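You operate a simulated robot arm through the tools that you are given. There is no shell and no other tool.

You are at the controls of a simulated robot arm. One attempt, no reset.

Task
Blow the M6 cylinder clean in the orange box at about 4 bar, then shut and bleed the air.
Fine: clear lid shut for blowing and left shut; the cylinder stays in the box; bleed with the blue button till the gauge is at nought; leave the pressure knob as set, the trap knob and the other cylinders. Set down upright: what you pick out. Where these are worked on the way, their far stop is far enough and under half their travel is too little: clear lid.

It is judged by the outcome, as a careful person would: the job done as asked, and still so three seconds after it is handed in. It fails if anything else is knocked over, pushed out of place, dropped, spilled or broken. A push-on lid holds only when it is set on centred and level and pressed home; a screw cap is set on level and turned clockwise until tight.

Robot
A 7-joint arm with a two-finger parallel gripper, fixed in place. Base frame: the origin is at the foot of the arm, x ahead of it, y to its left, z up; the work surface is at about z = 85. Readings come in cm, rad, newtons and seconds.
Its first joint turns from -2.304 to 2.304 rad. Payload 3.91 kg.
Tool frame: the origin (TCP) lies between the finger pads and is the grasp point; the fingertips stand 3 cm ahead of it; z points along the fingers, y is the line along which they close. The gripper opens to 11 cm. The fingers are 2 cm wide and 1 cm thick; the gripper's body (4.8 by 11.2 cm) begins 5.5 cm behind the TCP.
Orientation is that of the tool frame in the base frame, as a unit quaternion [x, y, z, w]. With the fingers straight down and closing along the base's y, the tool's x points along the base's -x, its y along +y and its z along -z.

Tools
- The arm moves only by the tool jog_arm. Its arguments are lists of equal length, an entry for each row: "jaw": the closure in counts, from 0 (fully open) to 255 (shut); "xyz": the shift along the base's x, y, z in cm, a list of three; "dr": the turn, a rotation vector about the base's x, y, z in rad, a list of three. In form: {"jaw": [jaw, ...], "xyz": [[dx, dy, dz], ...], "dr": [[rx, ry, rz], ...]}. A call has 1 to 20 rows; each row is the pose to reach, as a shift and turn from the pose commanded when the call began. Each row takes 0.2 s and may step no farther than 5 cm and 0.15 rad from the row before; otherwise, or with a gripper value out of range, the whole call is refused. A pose out of reach is approached as far as the arm can. The call stops where the force on the tool passes 90 N (or 10 N more than at its start, if that is more) or the arm is blocked; 0.2 s more then pass. Each finger travels about 10.8 cm/s and halts on what it meets, pressing with about 28 N; the grip force reading is that of the motor and also rises with nothing between the fingers. The clock runs only during rows and for 0.2 s after the last one: add rows that repeat a pose to give the fingers time. The reply holds the time, the measured pose of the TCP, the force on the tool along the base axes, the opening and the grip force, in the units named above and with some noise, with the torque about the TCP (base axes, N m) and any sound that the robot's microphone picked up, and new pictures: "views" is both (left out), scene, wrist or none.
- Cameras (640 x 400 px; columns grow to the right, rows downward): "scene" is fixed at [22.08, 50.2, 174.05]; the picture's right is [-0.54, -0.84, 0.00], its down [-0.53, 0.34, -0.78] and it looks along [0.66, -0.42, -0.63] (base axes); focal length 281 px, centre (320, 200). "wrist" rides on the gripper at [7.2, 1.7, -10.3] in the tool frame; the picture's right is [-0.23, 0.97, 0.00], its down [-0.76, -0.18, -0.62] and it looks along [-0.61, -0.14, 0.78] (tool axes); focal length 222 px, centre (320, 200). There is no depth. A picture from a camera that has moved, and an enlarged one, comes with that camera's place and axes in the base frame and with its lens.
- zoom(camera, box): a new picture of the part [left, top, right, bottom] of that camera's present view, enlarged. It takes no simulated time.
- finish_job(): hands the job in; it is judged then, once.

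Places have to be worked out from the pictures, the camera data and where the tool is seen. Open the gripper and draw the arm clear of the work before you hand the job in, unless the task says otherwise.

The tools are called after "Call:" by a JSON object that holds its "name" and its "arguments". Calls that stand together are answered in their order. jog_arm: Moves the arm, as the interface text tells. Its arguments: {"type":"object","properties":{"jaw":{"type":"array"},"xyz":{"type":"array"},"dr":{"type":"array"},"views":{"type":"string","enum":["both","scene","wrist","none"]}},"required":["jaw","xyz","dr"]} The other tools are called the same way: zoom (camera, box) takes an enlarged picture of a part of a camera's view; finish_job () hands the job in.

At the start:

```text
t: 0.0
tcp_pos: [50.31, -1.03, 149.71]
orientation: [-0.001, 1.0, 0.0, 0.0]
force: [-0.4, 0.8, 0.0]
moment: [0.01, -0.02, 0.03]
finger_gap: 10.98
gripper_force: 0.1
```

scene: 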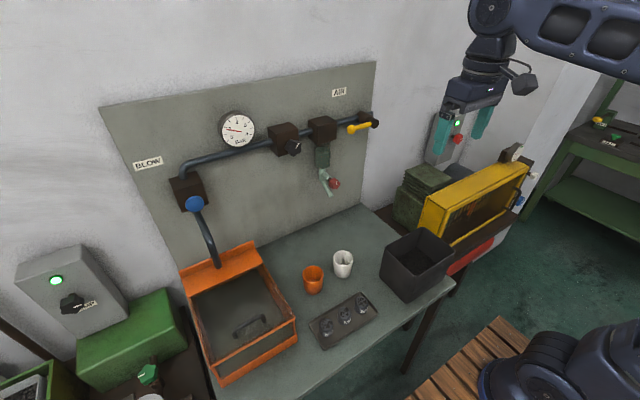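
wrist: 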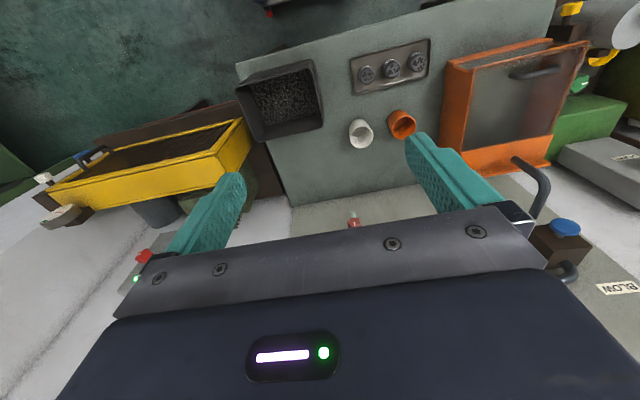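

I'll look closely at the parts of the scene before moving.

Call:
{"name": "zoom", "arguments": {"camera": "scene", "box": [160, 90, 400, 240]}}

Call:
{"name": "zoom", "arguments": {"camera": "scene", "box": [160, 230, 400, 380]}}

Call:
{"name": "zoom", "arguments": {"camera": "wrist", "box": [330, 20, 640, 214]}}

Call:
{"name": "zoom", "arguments": {"camera": "scene", "box": [290, 280, 390, 355]}}

Call:
{"name": "zoom", "arguments": {"camera": "scene", "box": [200, 100, 280, 155]}}

```text
2.67 times, centred on (280, 165) of scene
camera zoom: at [22.08, 50.2, 174.05], right [-0.54, -0.84, 0.0], down [-0.53, 0.34, -0.78], along [0.66, -0.42, -0.63], focal length 749 px, centre (427, 293)
```

zoom: 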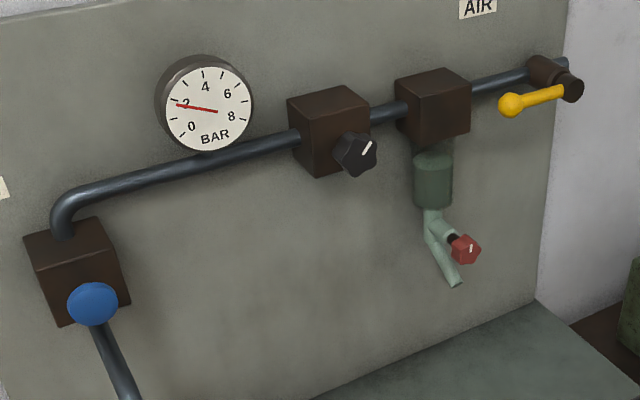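

```text
2.67 times, centred on (280, 305) of scene
camera zoom: at [22.08, 50.2, 174.05], right [-0.54, -0.84, 0.0], down [-0.53, 0.34, -0.78], along [0.66, -0.42, -0.63], focal length 749 px, centre (427, -80)
```

zoom: 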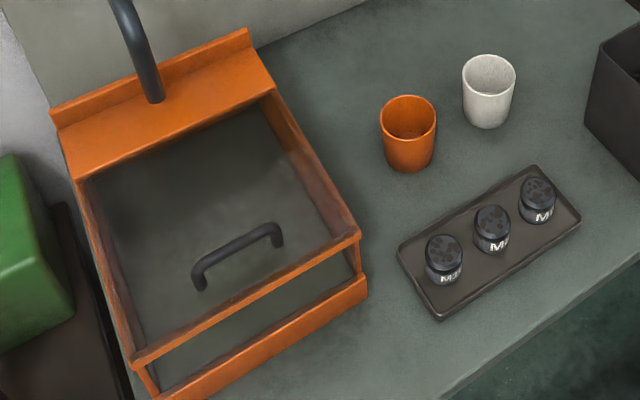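

```text
2.06 times, centred on (485, 117) of wrist
camera zoom: at [42.99, 0.71, 160.08], right [0.23, 0.97, 0.0], down [0.76, -0.18, 0.62], along [0.61, -0.14, -0.78], focal length 458 px, centre (-20, 371)
```

zoom: 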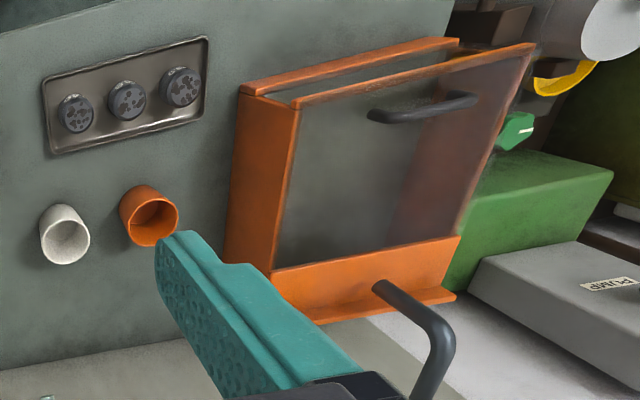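

```text
5.33 times, centred on (340, 318) of scene
camera zoom: at [22.08, 50.2, 174.05], right [-0.54, -0.84, 0.0], down [-0.53, 0.34, -0.78], along [0.66, -0.42, -0.63], focal length 1497 px, centre (213, -427)
```

zoom: 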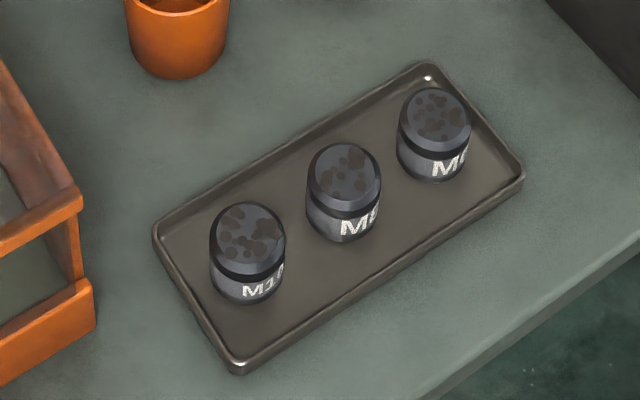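

```text
7.27 times, centred on (240, 128) of scene
camera zoom: at [22.08, 50.2, 174.05], right [-0.54, -0.84, 0.0], down [-0.53, 0.34, -0.78], along [0.66, -0.42, -0.63], focal length 2042 px, centre (902, 727)
```

zoom: 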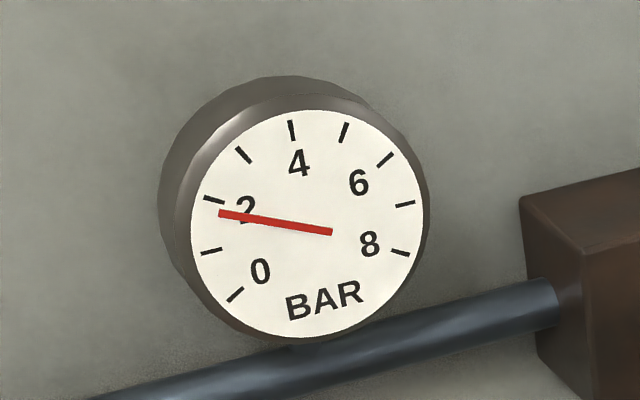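

Call:
{"name": "zoom", "arguments": {"camera": "scene", "box": [170, 230, 310, 390]}}

Call:
{"name": "zoom", "arguments": {"camera": "scene", "box": [310, 80, 390, 140]}}

Call:
{"name": "zoom", "arguments": {"camera": "scene", "box": [310, 290, 374, 350]}}

Call:
{"name": "zoom", "arguments": {"camera": "scene", "box": [260, 110, 320, 170]}}

Call:
{"name": "zoom", "arguments": {"camera": "scene", "box": [160, 160, 260, 280]}}

Call:
{"name": "zoom", "arguments": {"camera": "wrist", "box": [340, 30, 440, 100]}}

```text
2.50 times, centred on (240, 310) of scene
camera zoom: at [22.08, 50.2, 174.05], right [-0.54, -0.84, 0.0], down [-0.53, 0.34, -0.78], along [0.66, -0.42, -0.63], focal length 702 px, centre (520, -75)
```

zoom: 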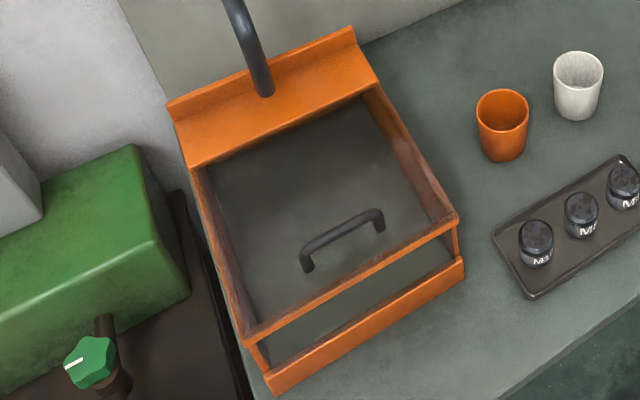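

```text
6.67 times, centred on (350, 110) of scene
camera zoom: at [22.08, 50.2, 174.05], right [-0.54, -0.84, 0.0], down [-0.53, 0.34, -0.78], along [0.66, -0.42, -0.63], focal length 1871 px, centre (120, 800)
```

zoom: 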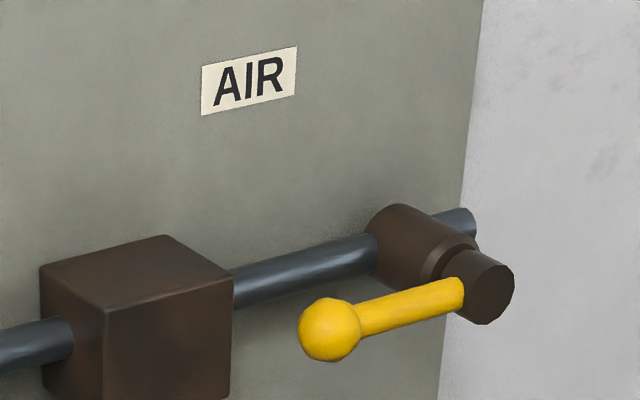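

```text
6.67 times, centred on (342, 320) of scene
camera zoom: at [22.08, 50.2, 174.05], right [-0.54, -0.84, 0.0], down [-0.53, 0.34, -0.78], along [0.66, -0.42, -0.63], focal length 1871 px, centre (173, -600)
```

zoom: 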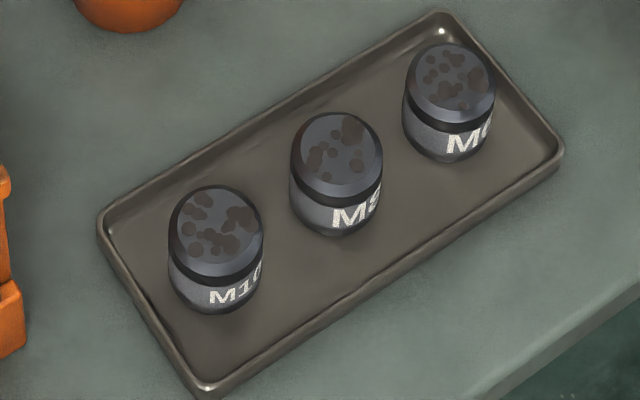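

```text
6.67 times, centred on (290, 140) of scene
camera zoom: at [22.08, 50.2, 174.05], right [-0.54, -0.84, 0.0], down [-0.53, 0.34, -0.78], along [0.66, -0.42, -0.63], focal length 1871 px, centre (520, 600)
```

zoom: 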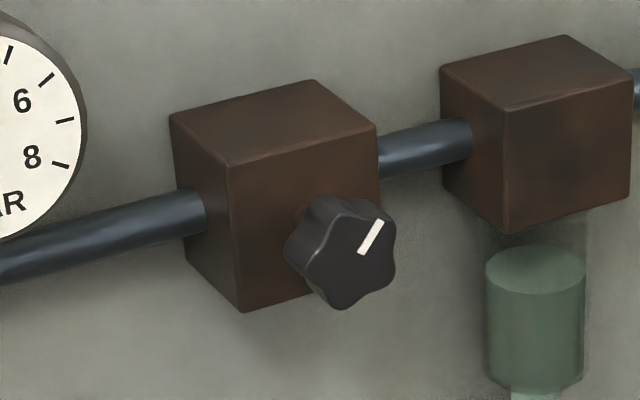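

```text
3.33 times, centred on (210, 220) of scene
camera zoom: at [22.08, 50.2, 174.05], right [-0.54, -0.84, 0.0], down [-0.53, 0.34, -0.78], along [0.66, -0.42, -0.63], focal length 936 px, centre (687, 133)
```

zoom: 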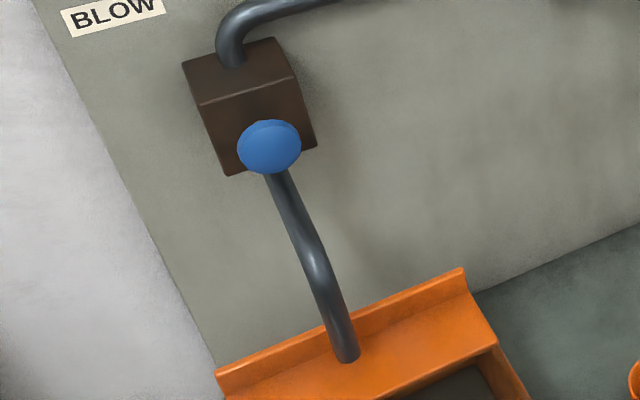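

```text
5.71 times, centred on (390, 65) of wrist
camera zoom: at [42.99, 0.71, 160.08], right [0.23, 0.97, 0.0], down [0.76, -0.18, 0.62], along [0.61, -0.14, -0.78], focal length 1269 px, centre (-80, 971)
```

zoom: 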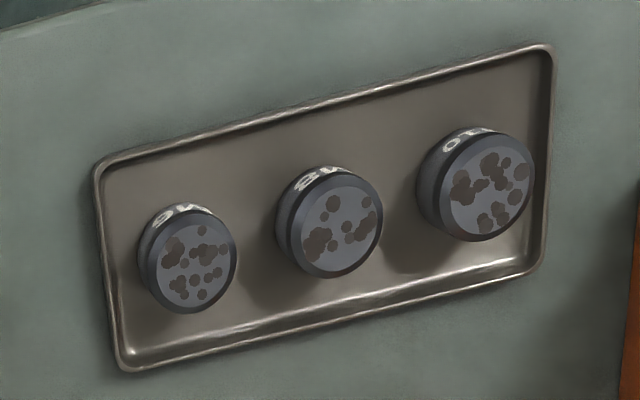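

The M6 cylinder is the rightmost in the scene view (about x 57.5, y 11.6), the box spans about x 60–82, y 35–58 with its lid at z≈99 and handle near (64, 46, 102.5). I'll turn the gripper so it closes along x and move to a viewing position near the box.

Call:
{"name": "jog_arm", "arguments": {"jaw": [0, 0, 0, 0, 0, 0, 0, 0, 0, 0, 0, 0], "xyz": [[0.8, 2.6, -2], [1.6, 5.2, -4], [2.4, 7.8, -6], [3.2, 10.4, -8], [4, 13, -10], [4.8, 15.6, -12], [5.6, 18.2, -14], [6.4, 20.8, -16], [7.2, 23.4, -18], [8, 26, -20], [8.8, 28.6, -22], [9.6, 31.2, -24]], "dr": [[0, 0, 0.131], [0, 0, 0.262], [0, 0, 0.393], [0, 0, 0.524], [0, 0, 0.654], [0, 0, 0.785], [0, 0, 0.916], [0, 0, 1.047], [0, 0, 1.178], [0, 0, 1.309], [0, 0, 1.44], [0, 0, 1.571]]}}

```text
t: 2.6
tcp_pos: [59.66, 30.01, 125.37]
orientation: [0.708, -0.707, -0.001, 0.0]
force: [-0.3, -0.6, 0.4]
moment: [0.06, 0.01, 0.01]
finger_gap: 11.02
gripper_force: 0.1
camera wrist: at [58.1, 22.78, 135.77], right [-0.97, 0.23, 0.0], down [0.18, 0.76, 0.62], along [0.14, 0.61, -0.78], focal length 222 px, centre (320, 200)
```

scene: 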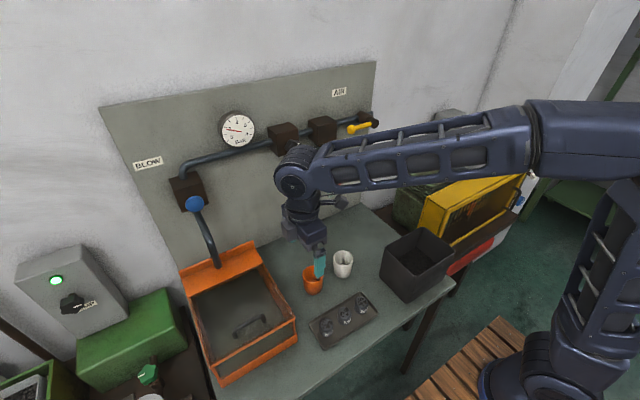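
wrist: 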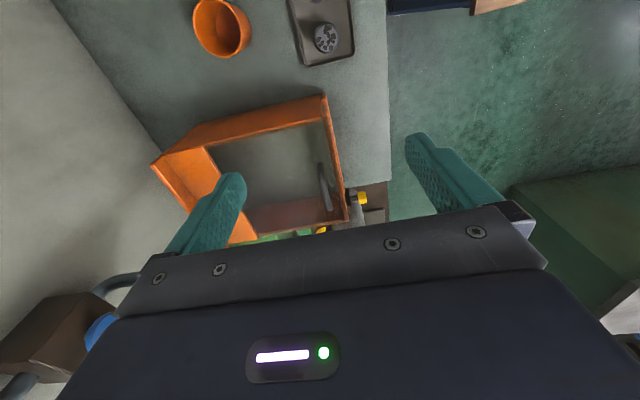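

The wrist camera now sees the box and handle from the side; zooming to fix the handle position.

Call:
{"name": "zoom", "arguments": {"camera": "wrist", "box": [140, 80, 400, 245]}}

Call:
{"name": "zoom", "arguments": {"camera": "wrist", "box": [290, 140, 370, 240]}}

```text
2.42 times, centred on (270, 162) of wrist
camera zoom: at [58.1, 22.78, 135.77], right [-0.97, 0.23, 0.0], down [0.18, 0.76, 0.62], along [0.14, 0.61, -0.78], focal length 538 px, centre (441, 291)
```

zoom: 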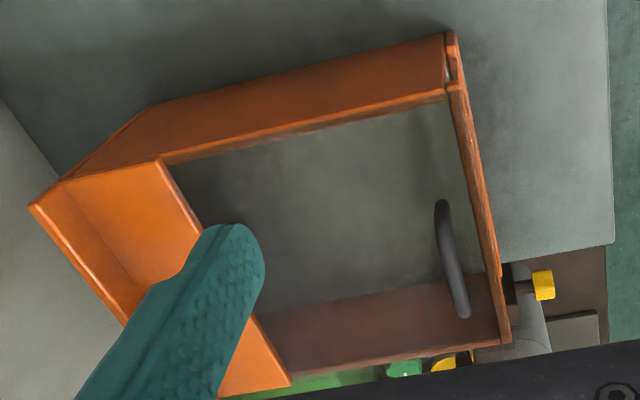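

```text
4.00 times, centred on (330, 190) of wrist
camera zoom: at [58.1, 22.78, 135.77], right [-0.97, 0.23, 0.0], down [0.18, 0.76, 0.62], along [0.14, 0.61, -0.78], focal length 888 px, centre (280, 240)
```

zoom: 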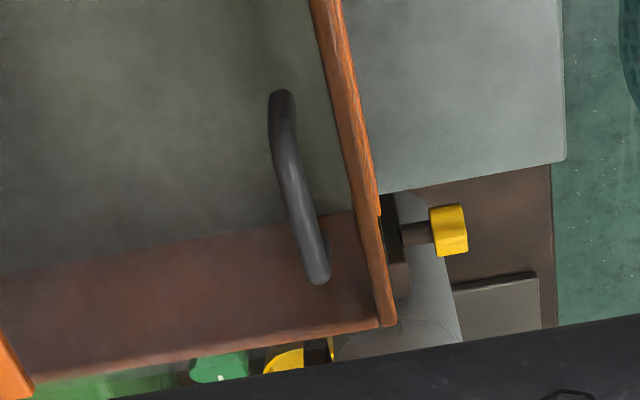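

Handle looks to be near (63, 46, ~102.5), about 2.3 cm behind the lid's front edge. Moving above it with open jaws to verify alignment.

Call:
{"name": "jog_arm", "arguments": {"jaw": [0, 0, 0, 0, 0], "xyz": [[0.8, 4, -3], [1.6, 8, -6], [2.4, 12, -9], [3.3, 16, -12], [3.3, 16, -14]], "dr": [[0, 0, 0], [0, 0, 0], [0, 0, 0], [0, 0, 0], [0, 0, 0]]}}

Call:
{"name": "zoom", "arguments": {"camera": "scene", "box": [190, 230, 310, 390]}}

Call:
{"name": "zoom", "arguments": {"camera": "wrist", "box": [200, 100, 440, 250]}}

```text
refused: row 1 steps farther than a row can; nothing moved
```

```text
2.50 times, centred on (250, 310) of scene
camera zoom: at [22.08, 50.2, 174.05], right [-0.54, -0.84, 0.0], down [-0.53, 0.34, -0.78], along [0.66, -0.42, -0.63], focal length 702 px, centre (495, -75)
```

zoom: 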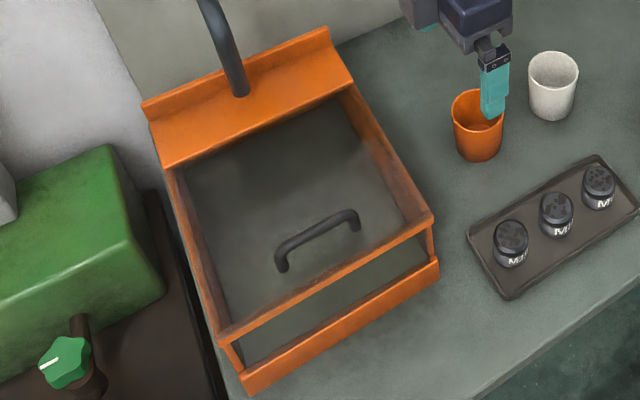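

```text
2.67 times, centred on (320, 175) of wrist
camera zoom: at [58.1, 22.78, 135.77], right [-0.97, 0.23, 0.0], down [0.18, 0.76, 0.62], along [0.14, 0.61, -0.78], focal length 592 px, centre (320, 267)
```

zoom: 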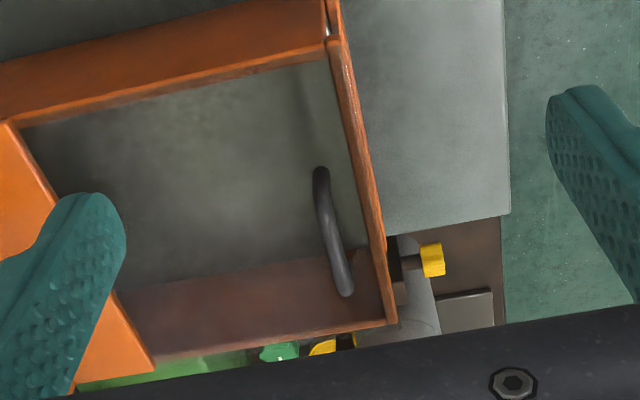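

The step was slightly over 5 cm; same move in smaller steps.

Call:
{"name": "jog_arm", "arguments": {"jaw": [0, 0, 0, 0, 0, 0], "xyz": [[0.6, 3.2, -2.4], [1.2, 6.4, -4.8], [1.8, 9.6, -7.2], [2.4, 12.8, -9.6], [3.3, 16, -12], [3.3, 16, -14]], "dr": [[0, 0, 0], [0, 0, 0], [0, 0, 0], [0, 0, 0], [0, 0, 0], [0, 0, 0]]}}

Call:
{"name": "zoom", "arguments": {"camera": "scene", "box": [190, 230, 310, 390]}}

Call:
{"name": "zoom", "arguments": {"camera": "wrist", "box": [200, 100, 440, 250]}}

```text
t: 4.0
tcp_pos: [63.29, 46.21, 111.52]
orientation: [0.707, -0.707, 0.0, 0.0]
force: [-0.5, 0.6, 0.0]
moment: [-0.01, -0.01, -0.04]
finger_gap: 10.99
gripper_force: 0.0
camera wrist: at [61.52, 38.95, 121.95], right [-0.97, 0.23, 0.0], down [0.18, 0.76, 0.62], along [0.14, 0.61, -0.78], focal length 222 px, centre (320, 200)
```

scene: 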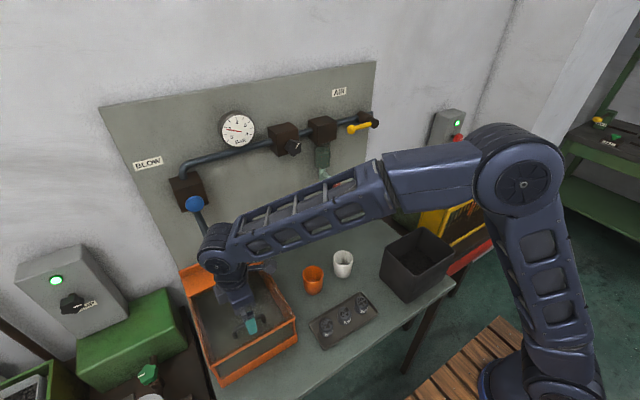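
wrist: 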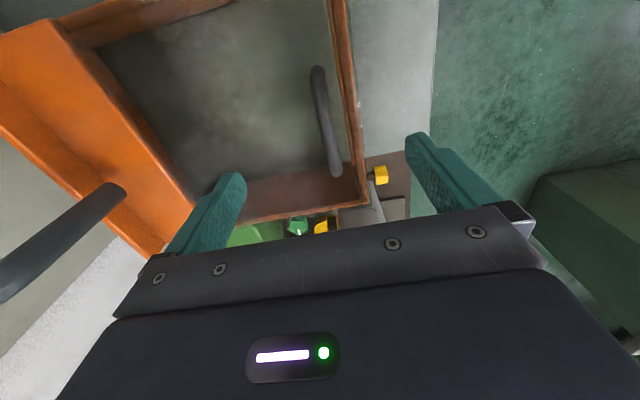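

```text
2.50 times, centred on (250, 310) of scene
camera zoom: at [22.08, 50.2, 174.05], right [-0.54, -0.84, 0.0], down [-0.53, 0.34, -0.78], along [0.66, -0.42, -0.63], focal length 702 px, centre (495, -75)
```

zoom: 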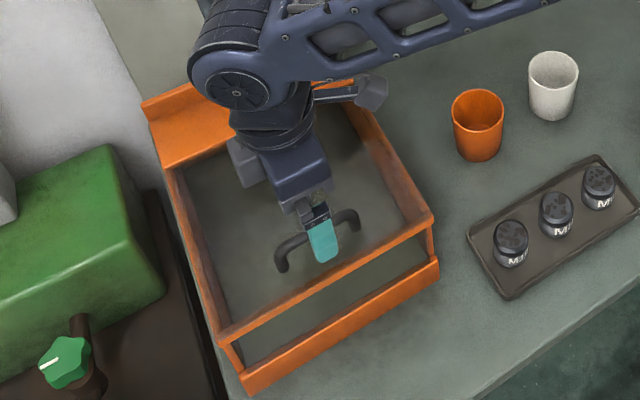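

```text
2.67 times, centred on (320, 175) of wrist
camera zoom: at [61.52, 38.95, 121.95], right [-0.97, 0.23, 0.0], down [0.18, 0.76, 0.62], along [0.14, 0.61, -0.78], focal length 592 px, centre (320, 267)
```

zoom: 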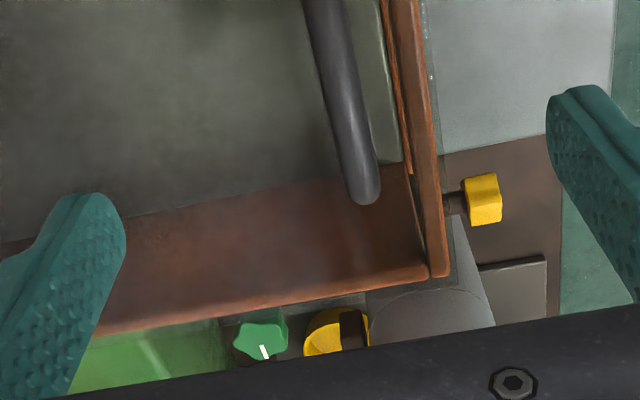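

The bar appears at x≈62.5, y≈41.7–50.5. I'll part-close the jaws to about 4 cm, centre on the bar and descend to just around bar-top height.

Call:
{"name": "jog_arm", "arguments": {"jaw": [160, 160, 160, 160], "xyz": [[-0.7, 0, 0], [-0.7, 0, -2], [-0.7, 0, -5], [-0.7, 0, -5]], "dr": [[0, 0, 0], [0, 0, 0], [0, 0, 0], [0, 0, 0]]}}

Call:
{"name": "zoom", "arguments": {"camera": "scene", "box": [210, 270, 300, 360]}}

Call:
{"name": "zoom", "arguments": {"camera": "wrist", "box": [240, 40, 440, 240]}}

```text
t: 5.0
tcp_pos: [62.66, 46.33, 106.47]
orientation: [0.707, -0.707, 0.0, 0.001]
force: [0.1, 0.3, -0.8]
moment: [0.02, -0.01, -0.04]
finger_gap: 4.09
gripper_force: 0.1
camera wrist: at [60.93, 39.13, 116.9], right [-0.97, 0.23, 0.0], down [0.18, 0.76, 0.62], along [0.14, 0.61, -0.78], focal length 222 px, centre (320, 200)
```

scene: 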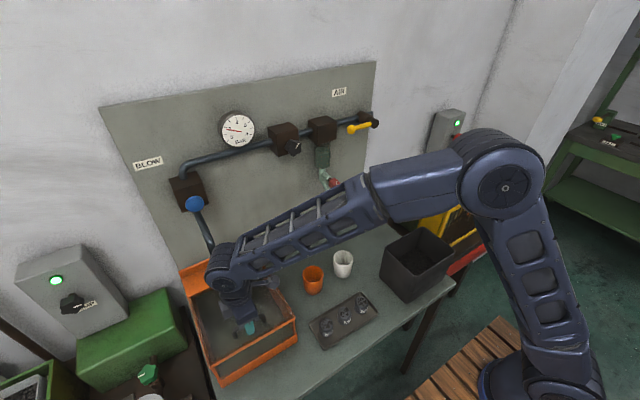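
wrist: 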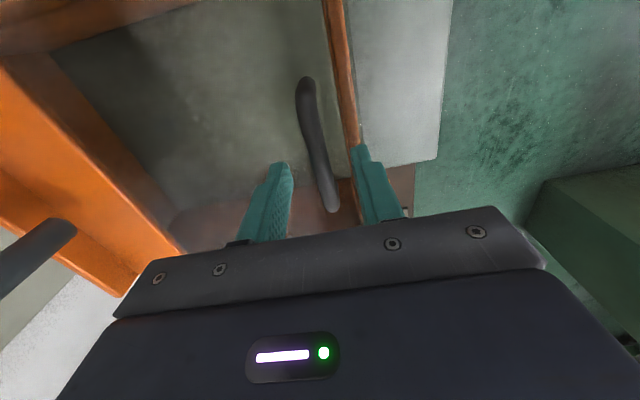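

```text
4.44 times, centred on (255, 315) of scene
camera zoom: at [22.08, 50.2, 174.05], right [-0.54, -0.84, 0.0], down [-0.53, 0.34, -0.78], along [0.66, -0.42, -0.63], focal length 1248 px, centre (609, -311)
```

zoom: 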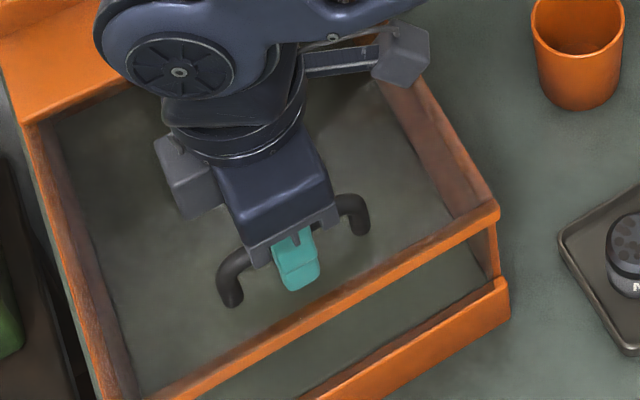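

```text
2.00 times, centred on (340, 140) of wrist
camera zoom: at [60.93, 39.13, 116.9], right [-0.97, 0.23, 0.0], down [0.18, 0.76, 0.62], along [0.14, 0.61, -0.78], focal length 444 px, centre (280, 320)
```

zoom: 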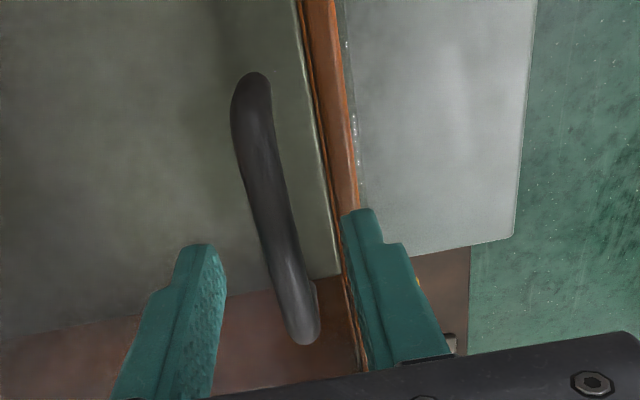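

Parallax puts the bar's centre at about x 62.55, z 101.7, with fingertips now at 103.5. I'll lower 2.6 cm so the tips straddle the bar, checking force.

Call:
{"name": "jog_arm", "arguments": {"jaw": [160, 160, 160, 160], "xyz": [[-0.1, 0, -0.8], [-0.1, 0, -1.6], [-0.1, 0, -2.2], [-0.1, 0, -2.6]], "dr": [[0, 0, 0], [0, 0, 0], [0, 0, 0], [0, 0, 0]]}}

Call:
{"name": "zoom", "arguments": {"camera": "scene", "box": [210, 270, 300, 360]}}

Call:
{"name": "zoom", "arguments": {"camera": "wrist", "box": [240, 40, 440, 240]}}

```text
t: 6.0
tcp_pos: [62.38, 46.19, 104.01]
orientation: [0.707, -0.707, 0.0, 0.0]
force: [-1.3, -1.8, 8.0]
moment: [-0.09, -0.09, -0.05]
finger_gap: 4.09
gripper_force: 0.1
camera wrist: at [60.63, 38.97, 114.37], right [-0.97, 0.23, 0.0], down [0.18, 0.76, 0.62], along [0.14, 0.61, -0.78], focal length 222 px, centre (320, 200)
```

scene: 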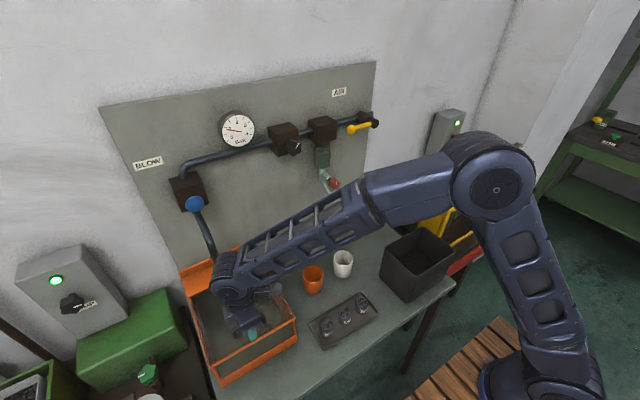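
wrist: 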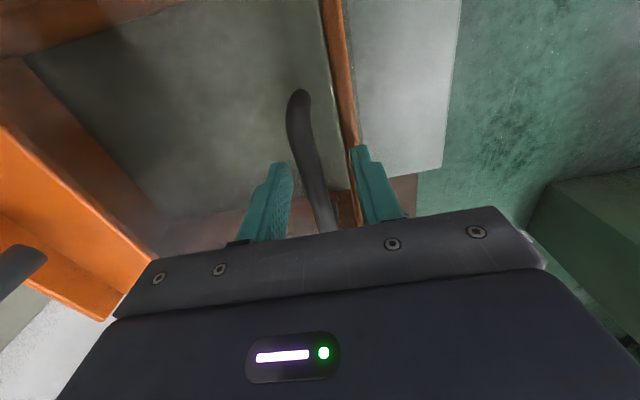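

```text
4.44 times, centred on (255, 315) of scene
camera zoom: at [22.08, 50.2, 174.05], right [-0.54, -0.84, 0.0], down [-0.53, 0.34, -0.78], along [0.66, -0.42, -0.63], focal length 1248 px, centre (609, -311)
```

zoom: 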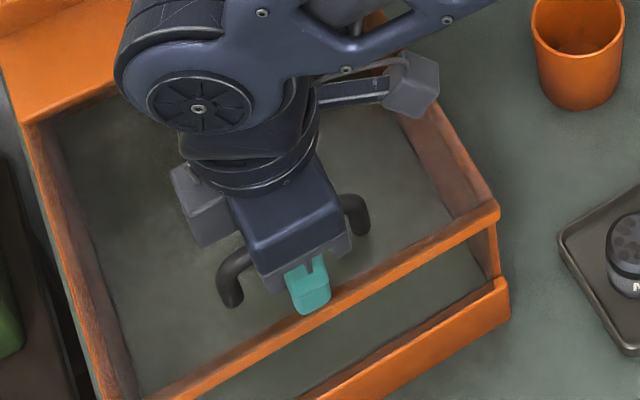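

```text
2.00 times, centred on (340, 140) of wrist
camera zoom: at [60.63, 38.97, 114.37], right [-0.97, 0.23, 0.0], down [0.18, 0.76, 0.62], along [0.14, 0.61, -0.78], focal length 444 px, centre (280, 320)
```

zoom: 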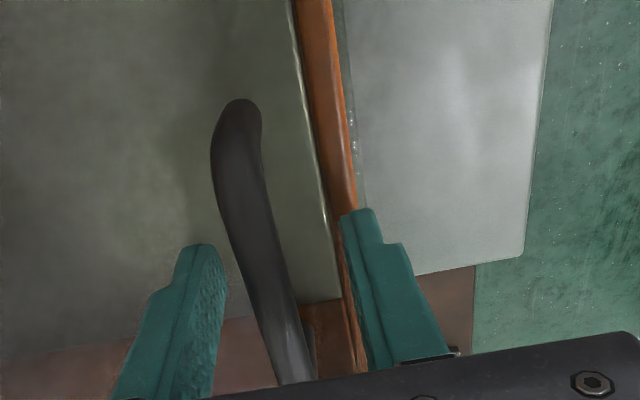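

Light contact (8 N): the front fingertip touched the front rail top at z≈101. I'll lift slightly, shift +0.5 cm in x, narrow the jaws to clear the rail, then lower and close on the bar.

Call:
{"name": "jog_arm", "arguments": {"jaw": [160, 175, 200, 200, 200, 255, 255, 255], "xyz": [[0, 0, 0.6], [0.5, 0, 0.6], [0.5, 0, 0.6], [0.5, 0, 0.3], [0.5, 0, 0.0], [0.5, 0, 0], [0.5, 0, 0], [0.5, 0, 0]], "dr": [[0, 0, 0], [0, 0, 0], [0, 0, 0], [0, 0, 0], [0, 0, 0], [0, 0, 0], [0, 0, 0], [0, 0, 0]]}}

Call:
{"name": "zoom", "arguments": {"camera": "wrist", "box": [240, 40, 440, 240]}}

```text
t: 7.8
tcp_pos: [62.56, 46.21, 104.2]
orientation: [0.708, -0.707, -0.001, 0.0]
force: [-51.2, -11.5, 6.5]
moment: [-1.07, -0.02, -0.08]
finger_gap: 1.14
gripper_force: 44.6
camera wrist: at [60.83, 39.05, 114.57], right [-0.97, 0.23, 0.0], down [0.18, 0.76, 0.62], along [0.14, 0.61, -0.78], focal length 222 px, centre (320, 200)
```

scene: 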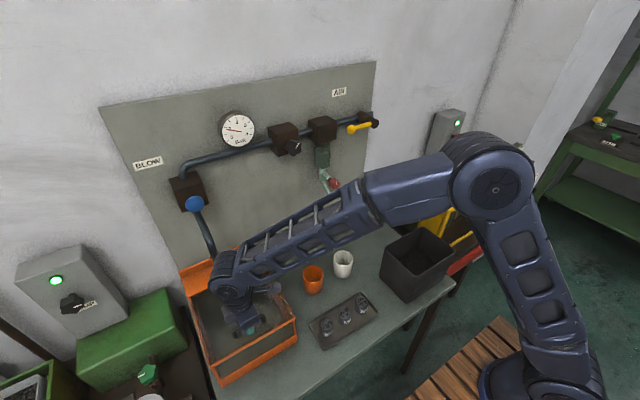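
wrist: 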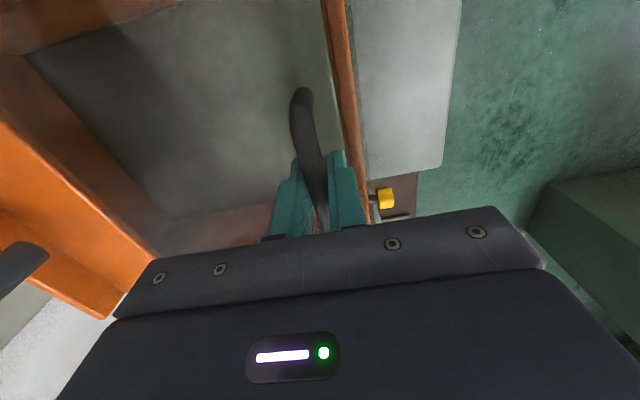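

```text
2.00 times, centred on (340, 140) of wrist
camera zoom: at [60.83, 39.05, 114.57], right [-0.97, 0.23, 0.0], down [0.18, 0.76, 0.62], along [0.14, 0.61, -0.78], focal length 444 px, centre (280, 320)
```

zoom: 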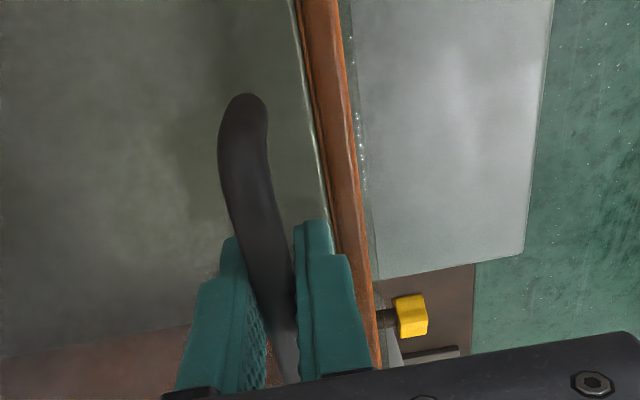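

The bar is gripped (1.14 cm), with about 50 N side load from a 0.4 cm offset. I'll relax that and begin lifting the lid on an arc about the back hinge (x≈82).

Call:
{"name": "jog_arm", "arguments": {"jaw": [255, 255, 255, 255, 255], "xyz": [[-0.4, 0, 0.2], [-0.4, 0, 0.4], [-0.14, 0, 2.0], [0.25, 0, 3.6], [0.77, 0, 5.1]], "dr": [[0, 0, 0], [0, 0, 0], [0, 0, 0], [0, 0, 0], [0, 0, 0]]}}

Call:
{"name": "zoom", "arguments": {"camera": "scene", "box": [180, 230, 310, 390]}}

```text
t: 9.0
tcp_pos: [64.03, 46.15, 109.13]
orientation: [-0.707, 0.708, 0.0, 0.001]
force: [38.6, 17.5, -20.3]
moment: [0.74, 0.06, -0.03]
finger_gap: 1.16
gripper_force: 45.3
camera wrist: at [62.25, 38.93, 119.39], right [-0.97, 0.23, 0.0], down [0.18, 0.76, 0.62], along [0.14, 0.61, -0.78], focal length 222 px, centre (320, 200)
```

scene: 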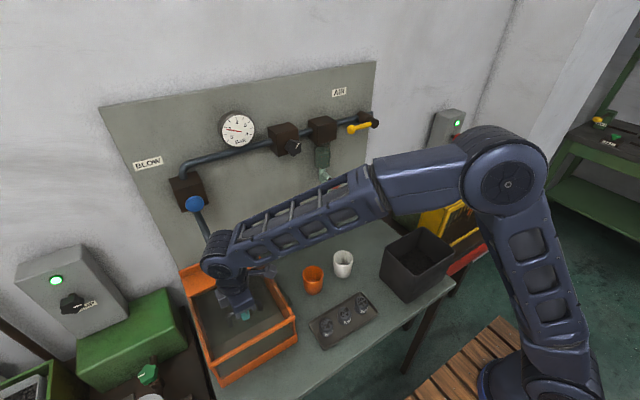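
wrist: 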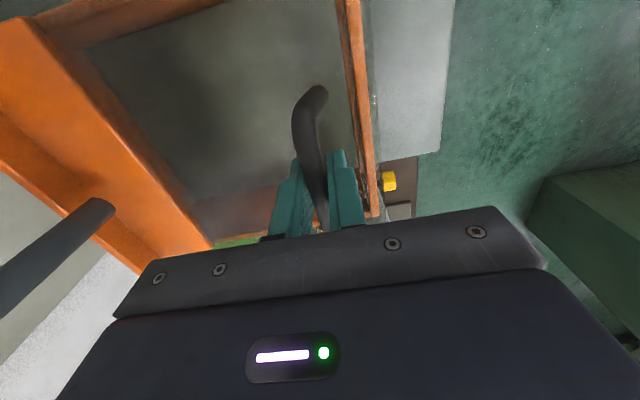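

```text
2.50 times, centred on (245, 310) of scene
camera zoom: at [22.08, 50.2, 174.05], right [-0.54, -0.84, 0.0], down [-0.53, 0.34, -0.78], along [0.66, -0.42, -0.63], focal length 702 px, centre (508, -75)
```

zoom: 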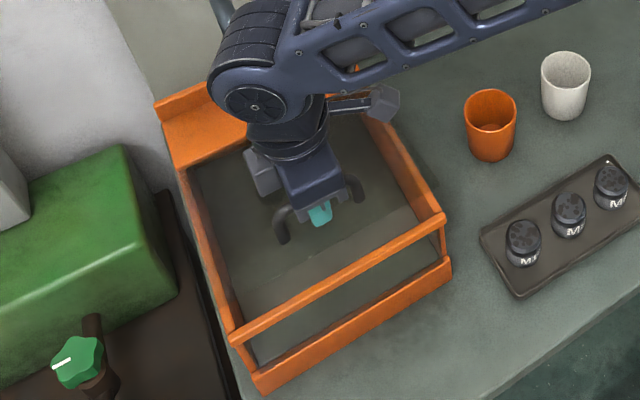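

The lid is rising with the handle in grip; the measured path suggests radius ≈19.8 cm about x≈82. I continue the arc to roughly 50°.

Call:
{"name": "jog_arm", "arguments": {"jaw": [255, 255, 255, 255, 255, 255], "xyz": [[0.98, 0, 1.19], [2.02, 0, 2.88], [3.22, 0, 4.46], [4.57, 0, 5.9], [6.05, 0, 7.21], [7.66, 0, 8.36]], "dr": [[0, 0, 0], [0, 0, 0], [0, 0, 0], [0, 0, 0], [0, 0, 0], [0, 0, 0]]}}

Call:
{"name": "zoom", "arguments": {"camera": "scene", "box": [160, 190, 310, 390]}}

```text
t: 10.4
tcp_pos: [71.43, 46.07, 117.48]
orientation: [-0.707, 0.707, 0.001, -0.001]
force: [15.5, -10.4, -30.3]
moment: [-0.37, 0.05, -0.78]
finger_gap: 1.17
gripper_force: 45.5
camera wrist: at [69.68, 38.96, 127.81], right [-0.97, 0.23, 0.0], down [0.18, 0.76, 0.62], along [0.14, 0.61, -0.78], focal length 222 px, centre (320, 200)
```

scene: 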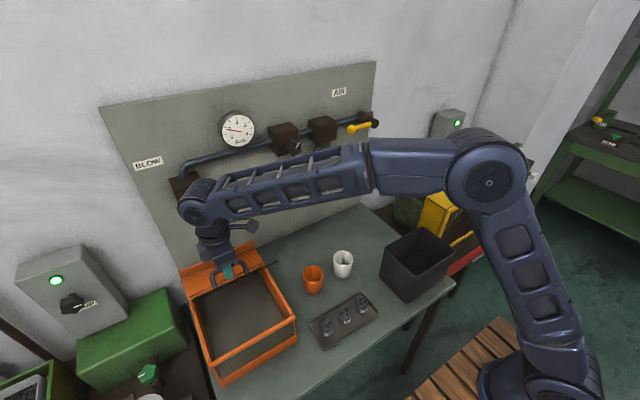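
wrist: 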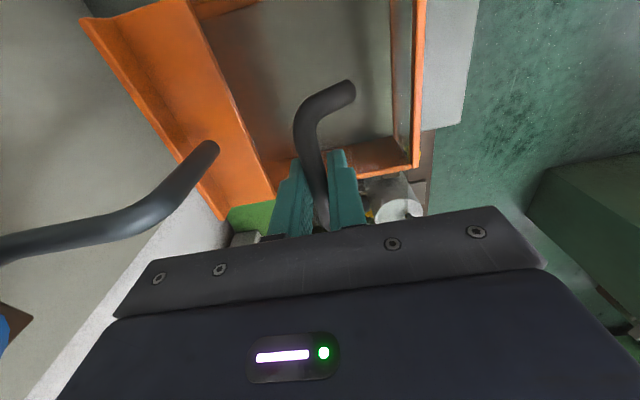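

```text
2.00 times, centred on (235, 290) of scene
camera zoom: at [22.08, 50.2, 174.05], right [-0.54, -0.84, 0.0], down [-0.53, 0.34, -0.78], along [0.66, -0.42, -0.63], focal length 561 px, centre (490, 20)
```

zoom: 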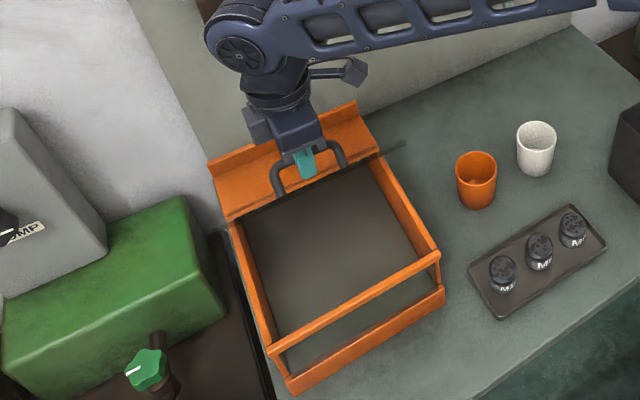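

The tangential force is only ~3 N, so the lid is light. Continuing the arc (slightly smaller radius) to about 70°, watching clearance to the panel.

Call:
{"name": "jog_arm", "arguments": {"jaw": [255, 255, 255, 255], "xyz": [[1.86, 0, 0.72], [3.63, 0, 1.52], [5.48, 0, 2.13], [7.39, 0, 2.56]], "dr": [[0, 0, 0], [0, 0, 0], [0, 0, 0], [0, 0, 0]]}}

Call:
{"name": "zoom", "arguments": {"camera": "scene", "box": [140, 150, 290, 350]}}

```text
t: 11.4
tcp_pos: [78.84, 46.28, 120.07]
orientation: [0.708, -0.706, -0.001, 0.0]
force: [0.3, -12.0, -21.5]
moment: [0.25, 0.05, -0.66]
finger_gap: 1.14
gripper_force: 45.4
camera wrist: at [77.07, 39.05, 130.51], right [-0.97, 0.23, 0.0], down [0.18, 0.76, 0.62], along [0.14, 0.61, -0.78], focal length 222 px, centre (320, 200)
```

scene: 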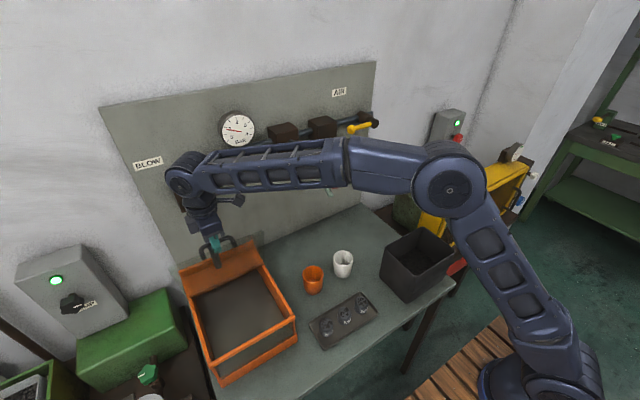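
wrist: 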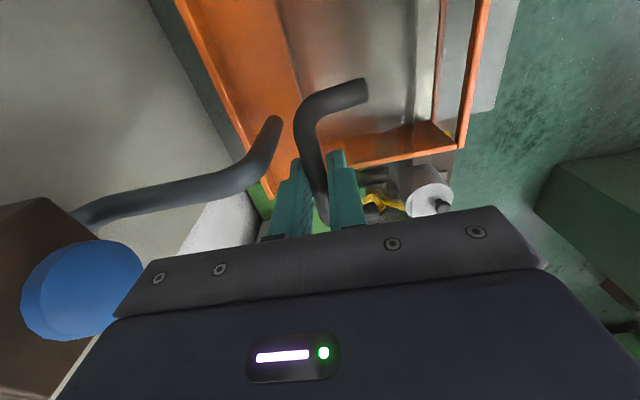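

```text
2.00 times, centred on (215, 250) of scene
camera zoom: at [22.08, 50.2, 174.05], right [-0.54, -0.84, 0.0], down [-0.53, 0.34, -0.78], along [0.66, -0.42, -0.63], focal length 561 px, centre (530, 100)
```

zoom: 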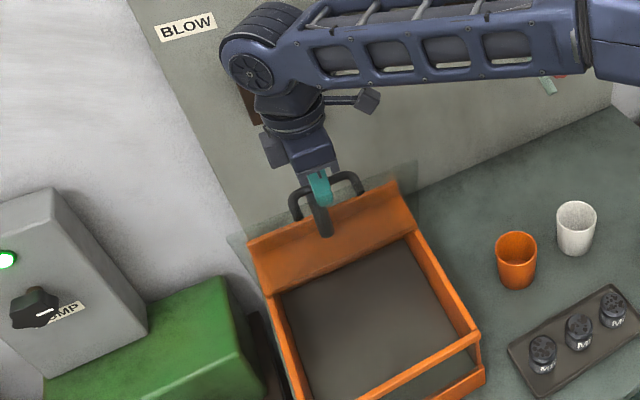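

Blue button triangulates to about (92, 46.9, 124); my gripper body still clears it. Continue the arc slowly toward ~82°.

Call:
{"name": "jog_arm", "arguments": {"jaw": [255, 255, 255, 255], "xyz": [[0.96, 0, 0.15], [1.93, 0, 0.2], [2.9, 0, 0.22], [3.88, 0, 0.22]], "dr": [[0, 0, 0], [0, 0, 0], [0, 0, 0], [0, 0, 0]]}}

Call:
{"name": "zoom", "arguments": {"camera": "scene", "box": [140, 150, 290, 350]}}

```text
t: 12.2
tcp_pos: [80.18, 46.65, 120.59]
orientation: [0.711, -0.703, -0.004, 0.006]
force: [-41.2, -19.2, 8.1]
moment: [-1.21, 0.57, -0.85]
finger_gap: 1.18
gripper_force: 44.9
stopped in row 4: the force on the tool passed its limit at 97 N (the readings are from after the stop); the commanded pose is now the measured one
camera wrist: at [78.79, 39.41, 130.97], right [-0.98, 0.22, 0.01], down [0.18, 0.76, 0.62], along [0.12, 0.61, -0.79], focal length 222 px, centre (320, 200)
```

scene: 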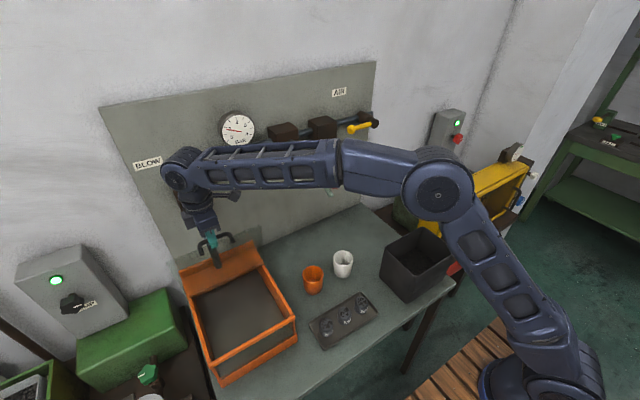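
wrist: 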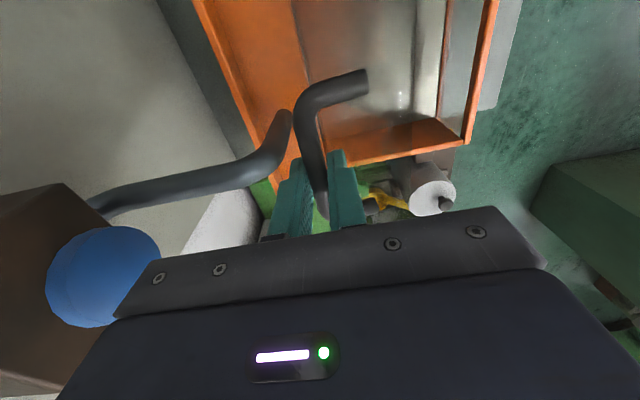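

```text
2.00 times, centred on (215, 250) of scene
camera zoom: at [22.08, 50.2, 174.05], right [-0.54, -0.84, 0.0], down [-0.53, 0.34, -0.78], along [0.66, -0.42, -0.63], focal length 561 px, centre (530, 100)
```

zoom: 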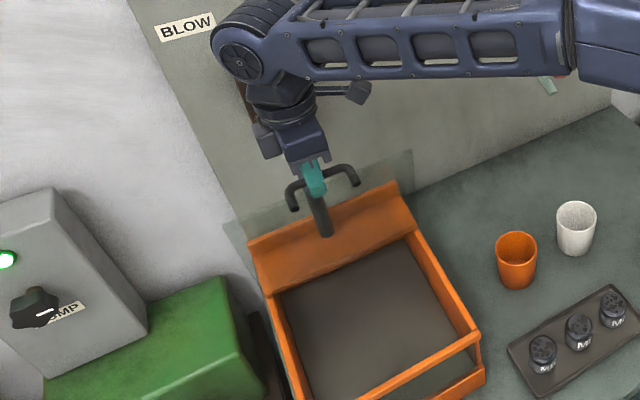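

The lid hit a stop at about 75–80° (97 N, clear of panel parts as far as I can see). I'll relax the load slightly, then read forces before trying to release.

Call:
{"name": "jog_arm", "arguments": {"jaw": [255, 255], "xyz": [[-0.3, -0.2, -0.2], [-0.3, -0.2, -0.2]], "dr": [[0, 0, 0], [0, 0, 0]]}}

Call:
{"name": "zoom", "arguments": {"camera": "wrist", "box": [20, 60, 520, 340]}}

```text
t: 12.8
tcp_pos: [80.26, 46.46, 120.33]
orientation: [0.711, -0.703, -0.004, 0.003]
force: [-15.1, 13.9, 29.9]
moment: [0.16, 0.18, -0.93]
finger_gap: 1.2
gripper_force: 44.9
camera wrist: at [78.65, 39.3, 130.76], right [-0.98, 0.22, 0.01], down [0.17, 0.76, 0.62], along [0.13, 0.61, -0.78], focal length 222 px, centre (320, 200)
```

scene: 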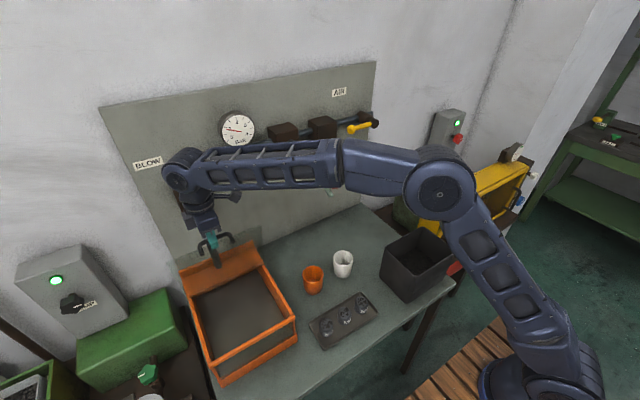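
wrist: 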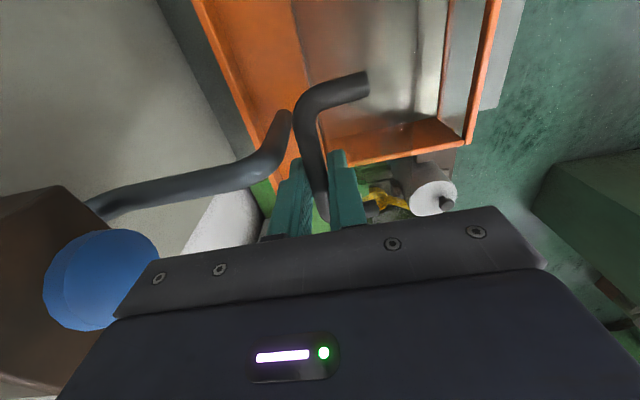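

```text
1.28 times, centred on (270, 200) of wrist
camera zoom: at [78.65, 39.3, 130.76], right [-0.98, 0.22, 0.01], down [0.17, 0.76, 0.62], along [0.13, 0.61, -0.78], focal length 284 px, centre (384, 200)
```

zoom: 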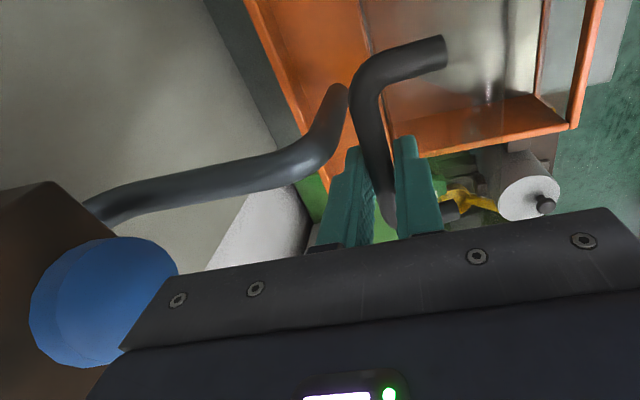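

The +x finger sits close to the air pipe, so this is about as far as the lid goes in this grip. I'll open the jaws slightly, keeping the bar caged, to see whether the lid stays up by itself.

Call:
{"name": "jog_arm", "arguments": {"jaw": [225, 205, 205, 205, 205], "xyz": [[-0.3, 0, -0.2], [-0.3, 0, -0.2], [-0.6, 0, 0], [-0.6, 0, 0], [-0.6, 0, 0]], "dr": [[0, 0, 0], [0, 0, 0], [0, 0, 0], [0, 0, 0], [0, 0, 0]]}}

Call:
{"name": "zoom", "arguments": {"camera": "wrist", "box": [220, 60, 420, 240]}}

Call:
{"name": "zoom", "arguments": {"camera": "scene", "box": [160, 190, 270, 290]}}

```text
t: 14.0
tcp_pos: [79.89, 46.39, 120.28]
orientation: [0.71, -0.704, -0.004, 0.005]
force: [0.2, 0.0, -0.3]
moment: [0.02, -0.01, -0.02]
finger_gap: 2.14
gripper_force: 0.1
camera wrist: at [78.22, 39.18, 130.56], right [-0.98, 0.22, 0.01], down [0.18, 0.76, 0.62], along [0.13, 0.61, -0.78], focal length 222 px, centre (320, 200)
```

scene: 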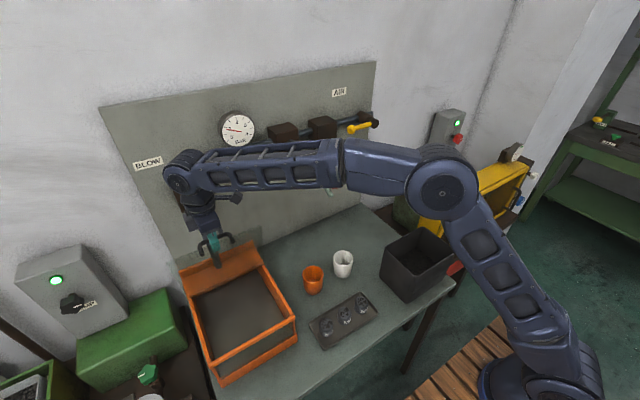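
wrist: 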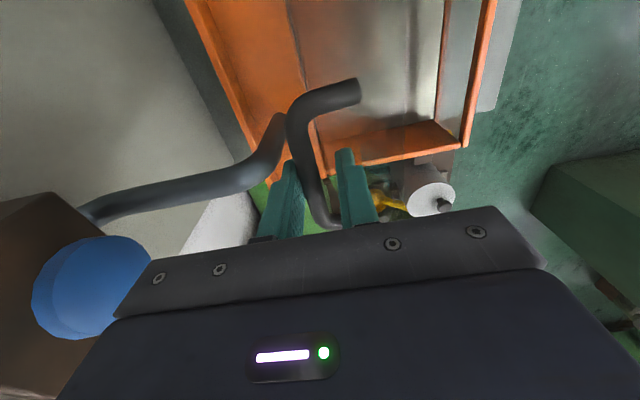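

```text
2.22 times, centred on (320, 150) of wrist
camera zoom: at [78.22, 39.18, 130.56], right [-0.98, 0.22, 0.01], down [0.18, 0.76, 0.62], along [0.13, 0.61, -0.78], focal length 494 px, centre (320, 311)
```

zoom: 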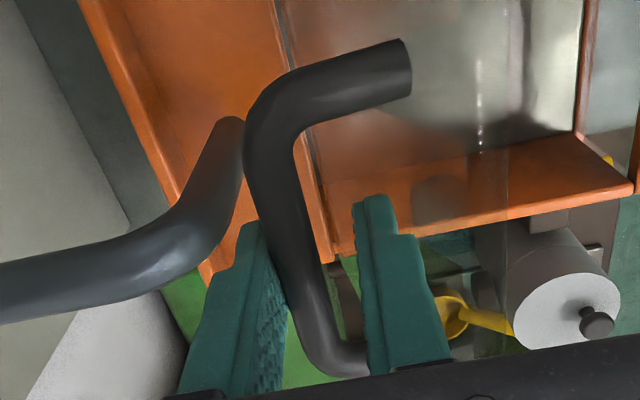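

```text
4.00 times, centred on (215, 240) of scene
camera zoom: at [22.08, 50.2, 174.05], right [-0.54, -0.84, 0.0], down [-0.53, 0.34, -0.78], along [0.66, -0.42, -0.63], focal length 1123 px, centre (740, 40)
```

zoom: 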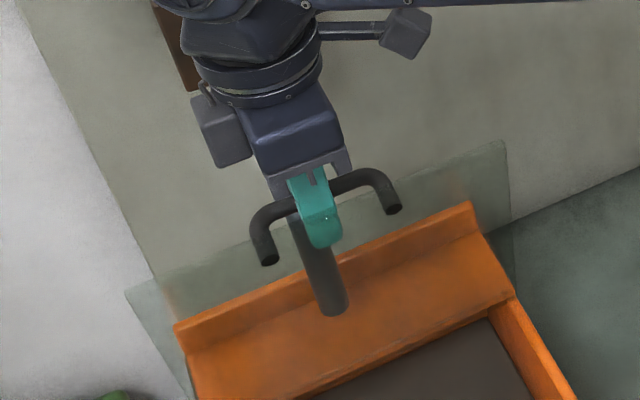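

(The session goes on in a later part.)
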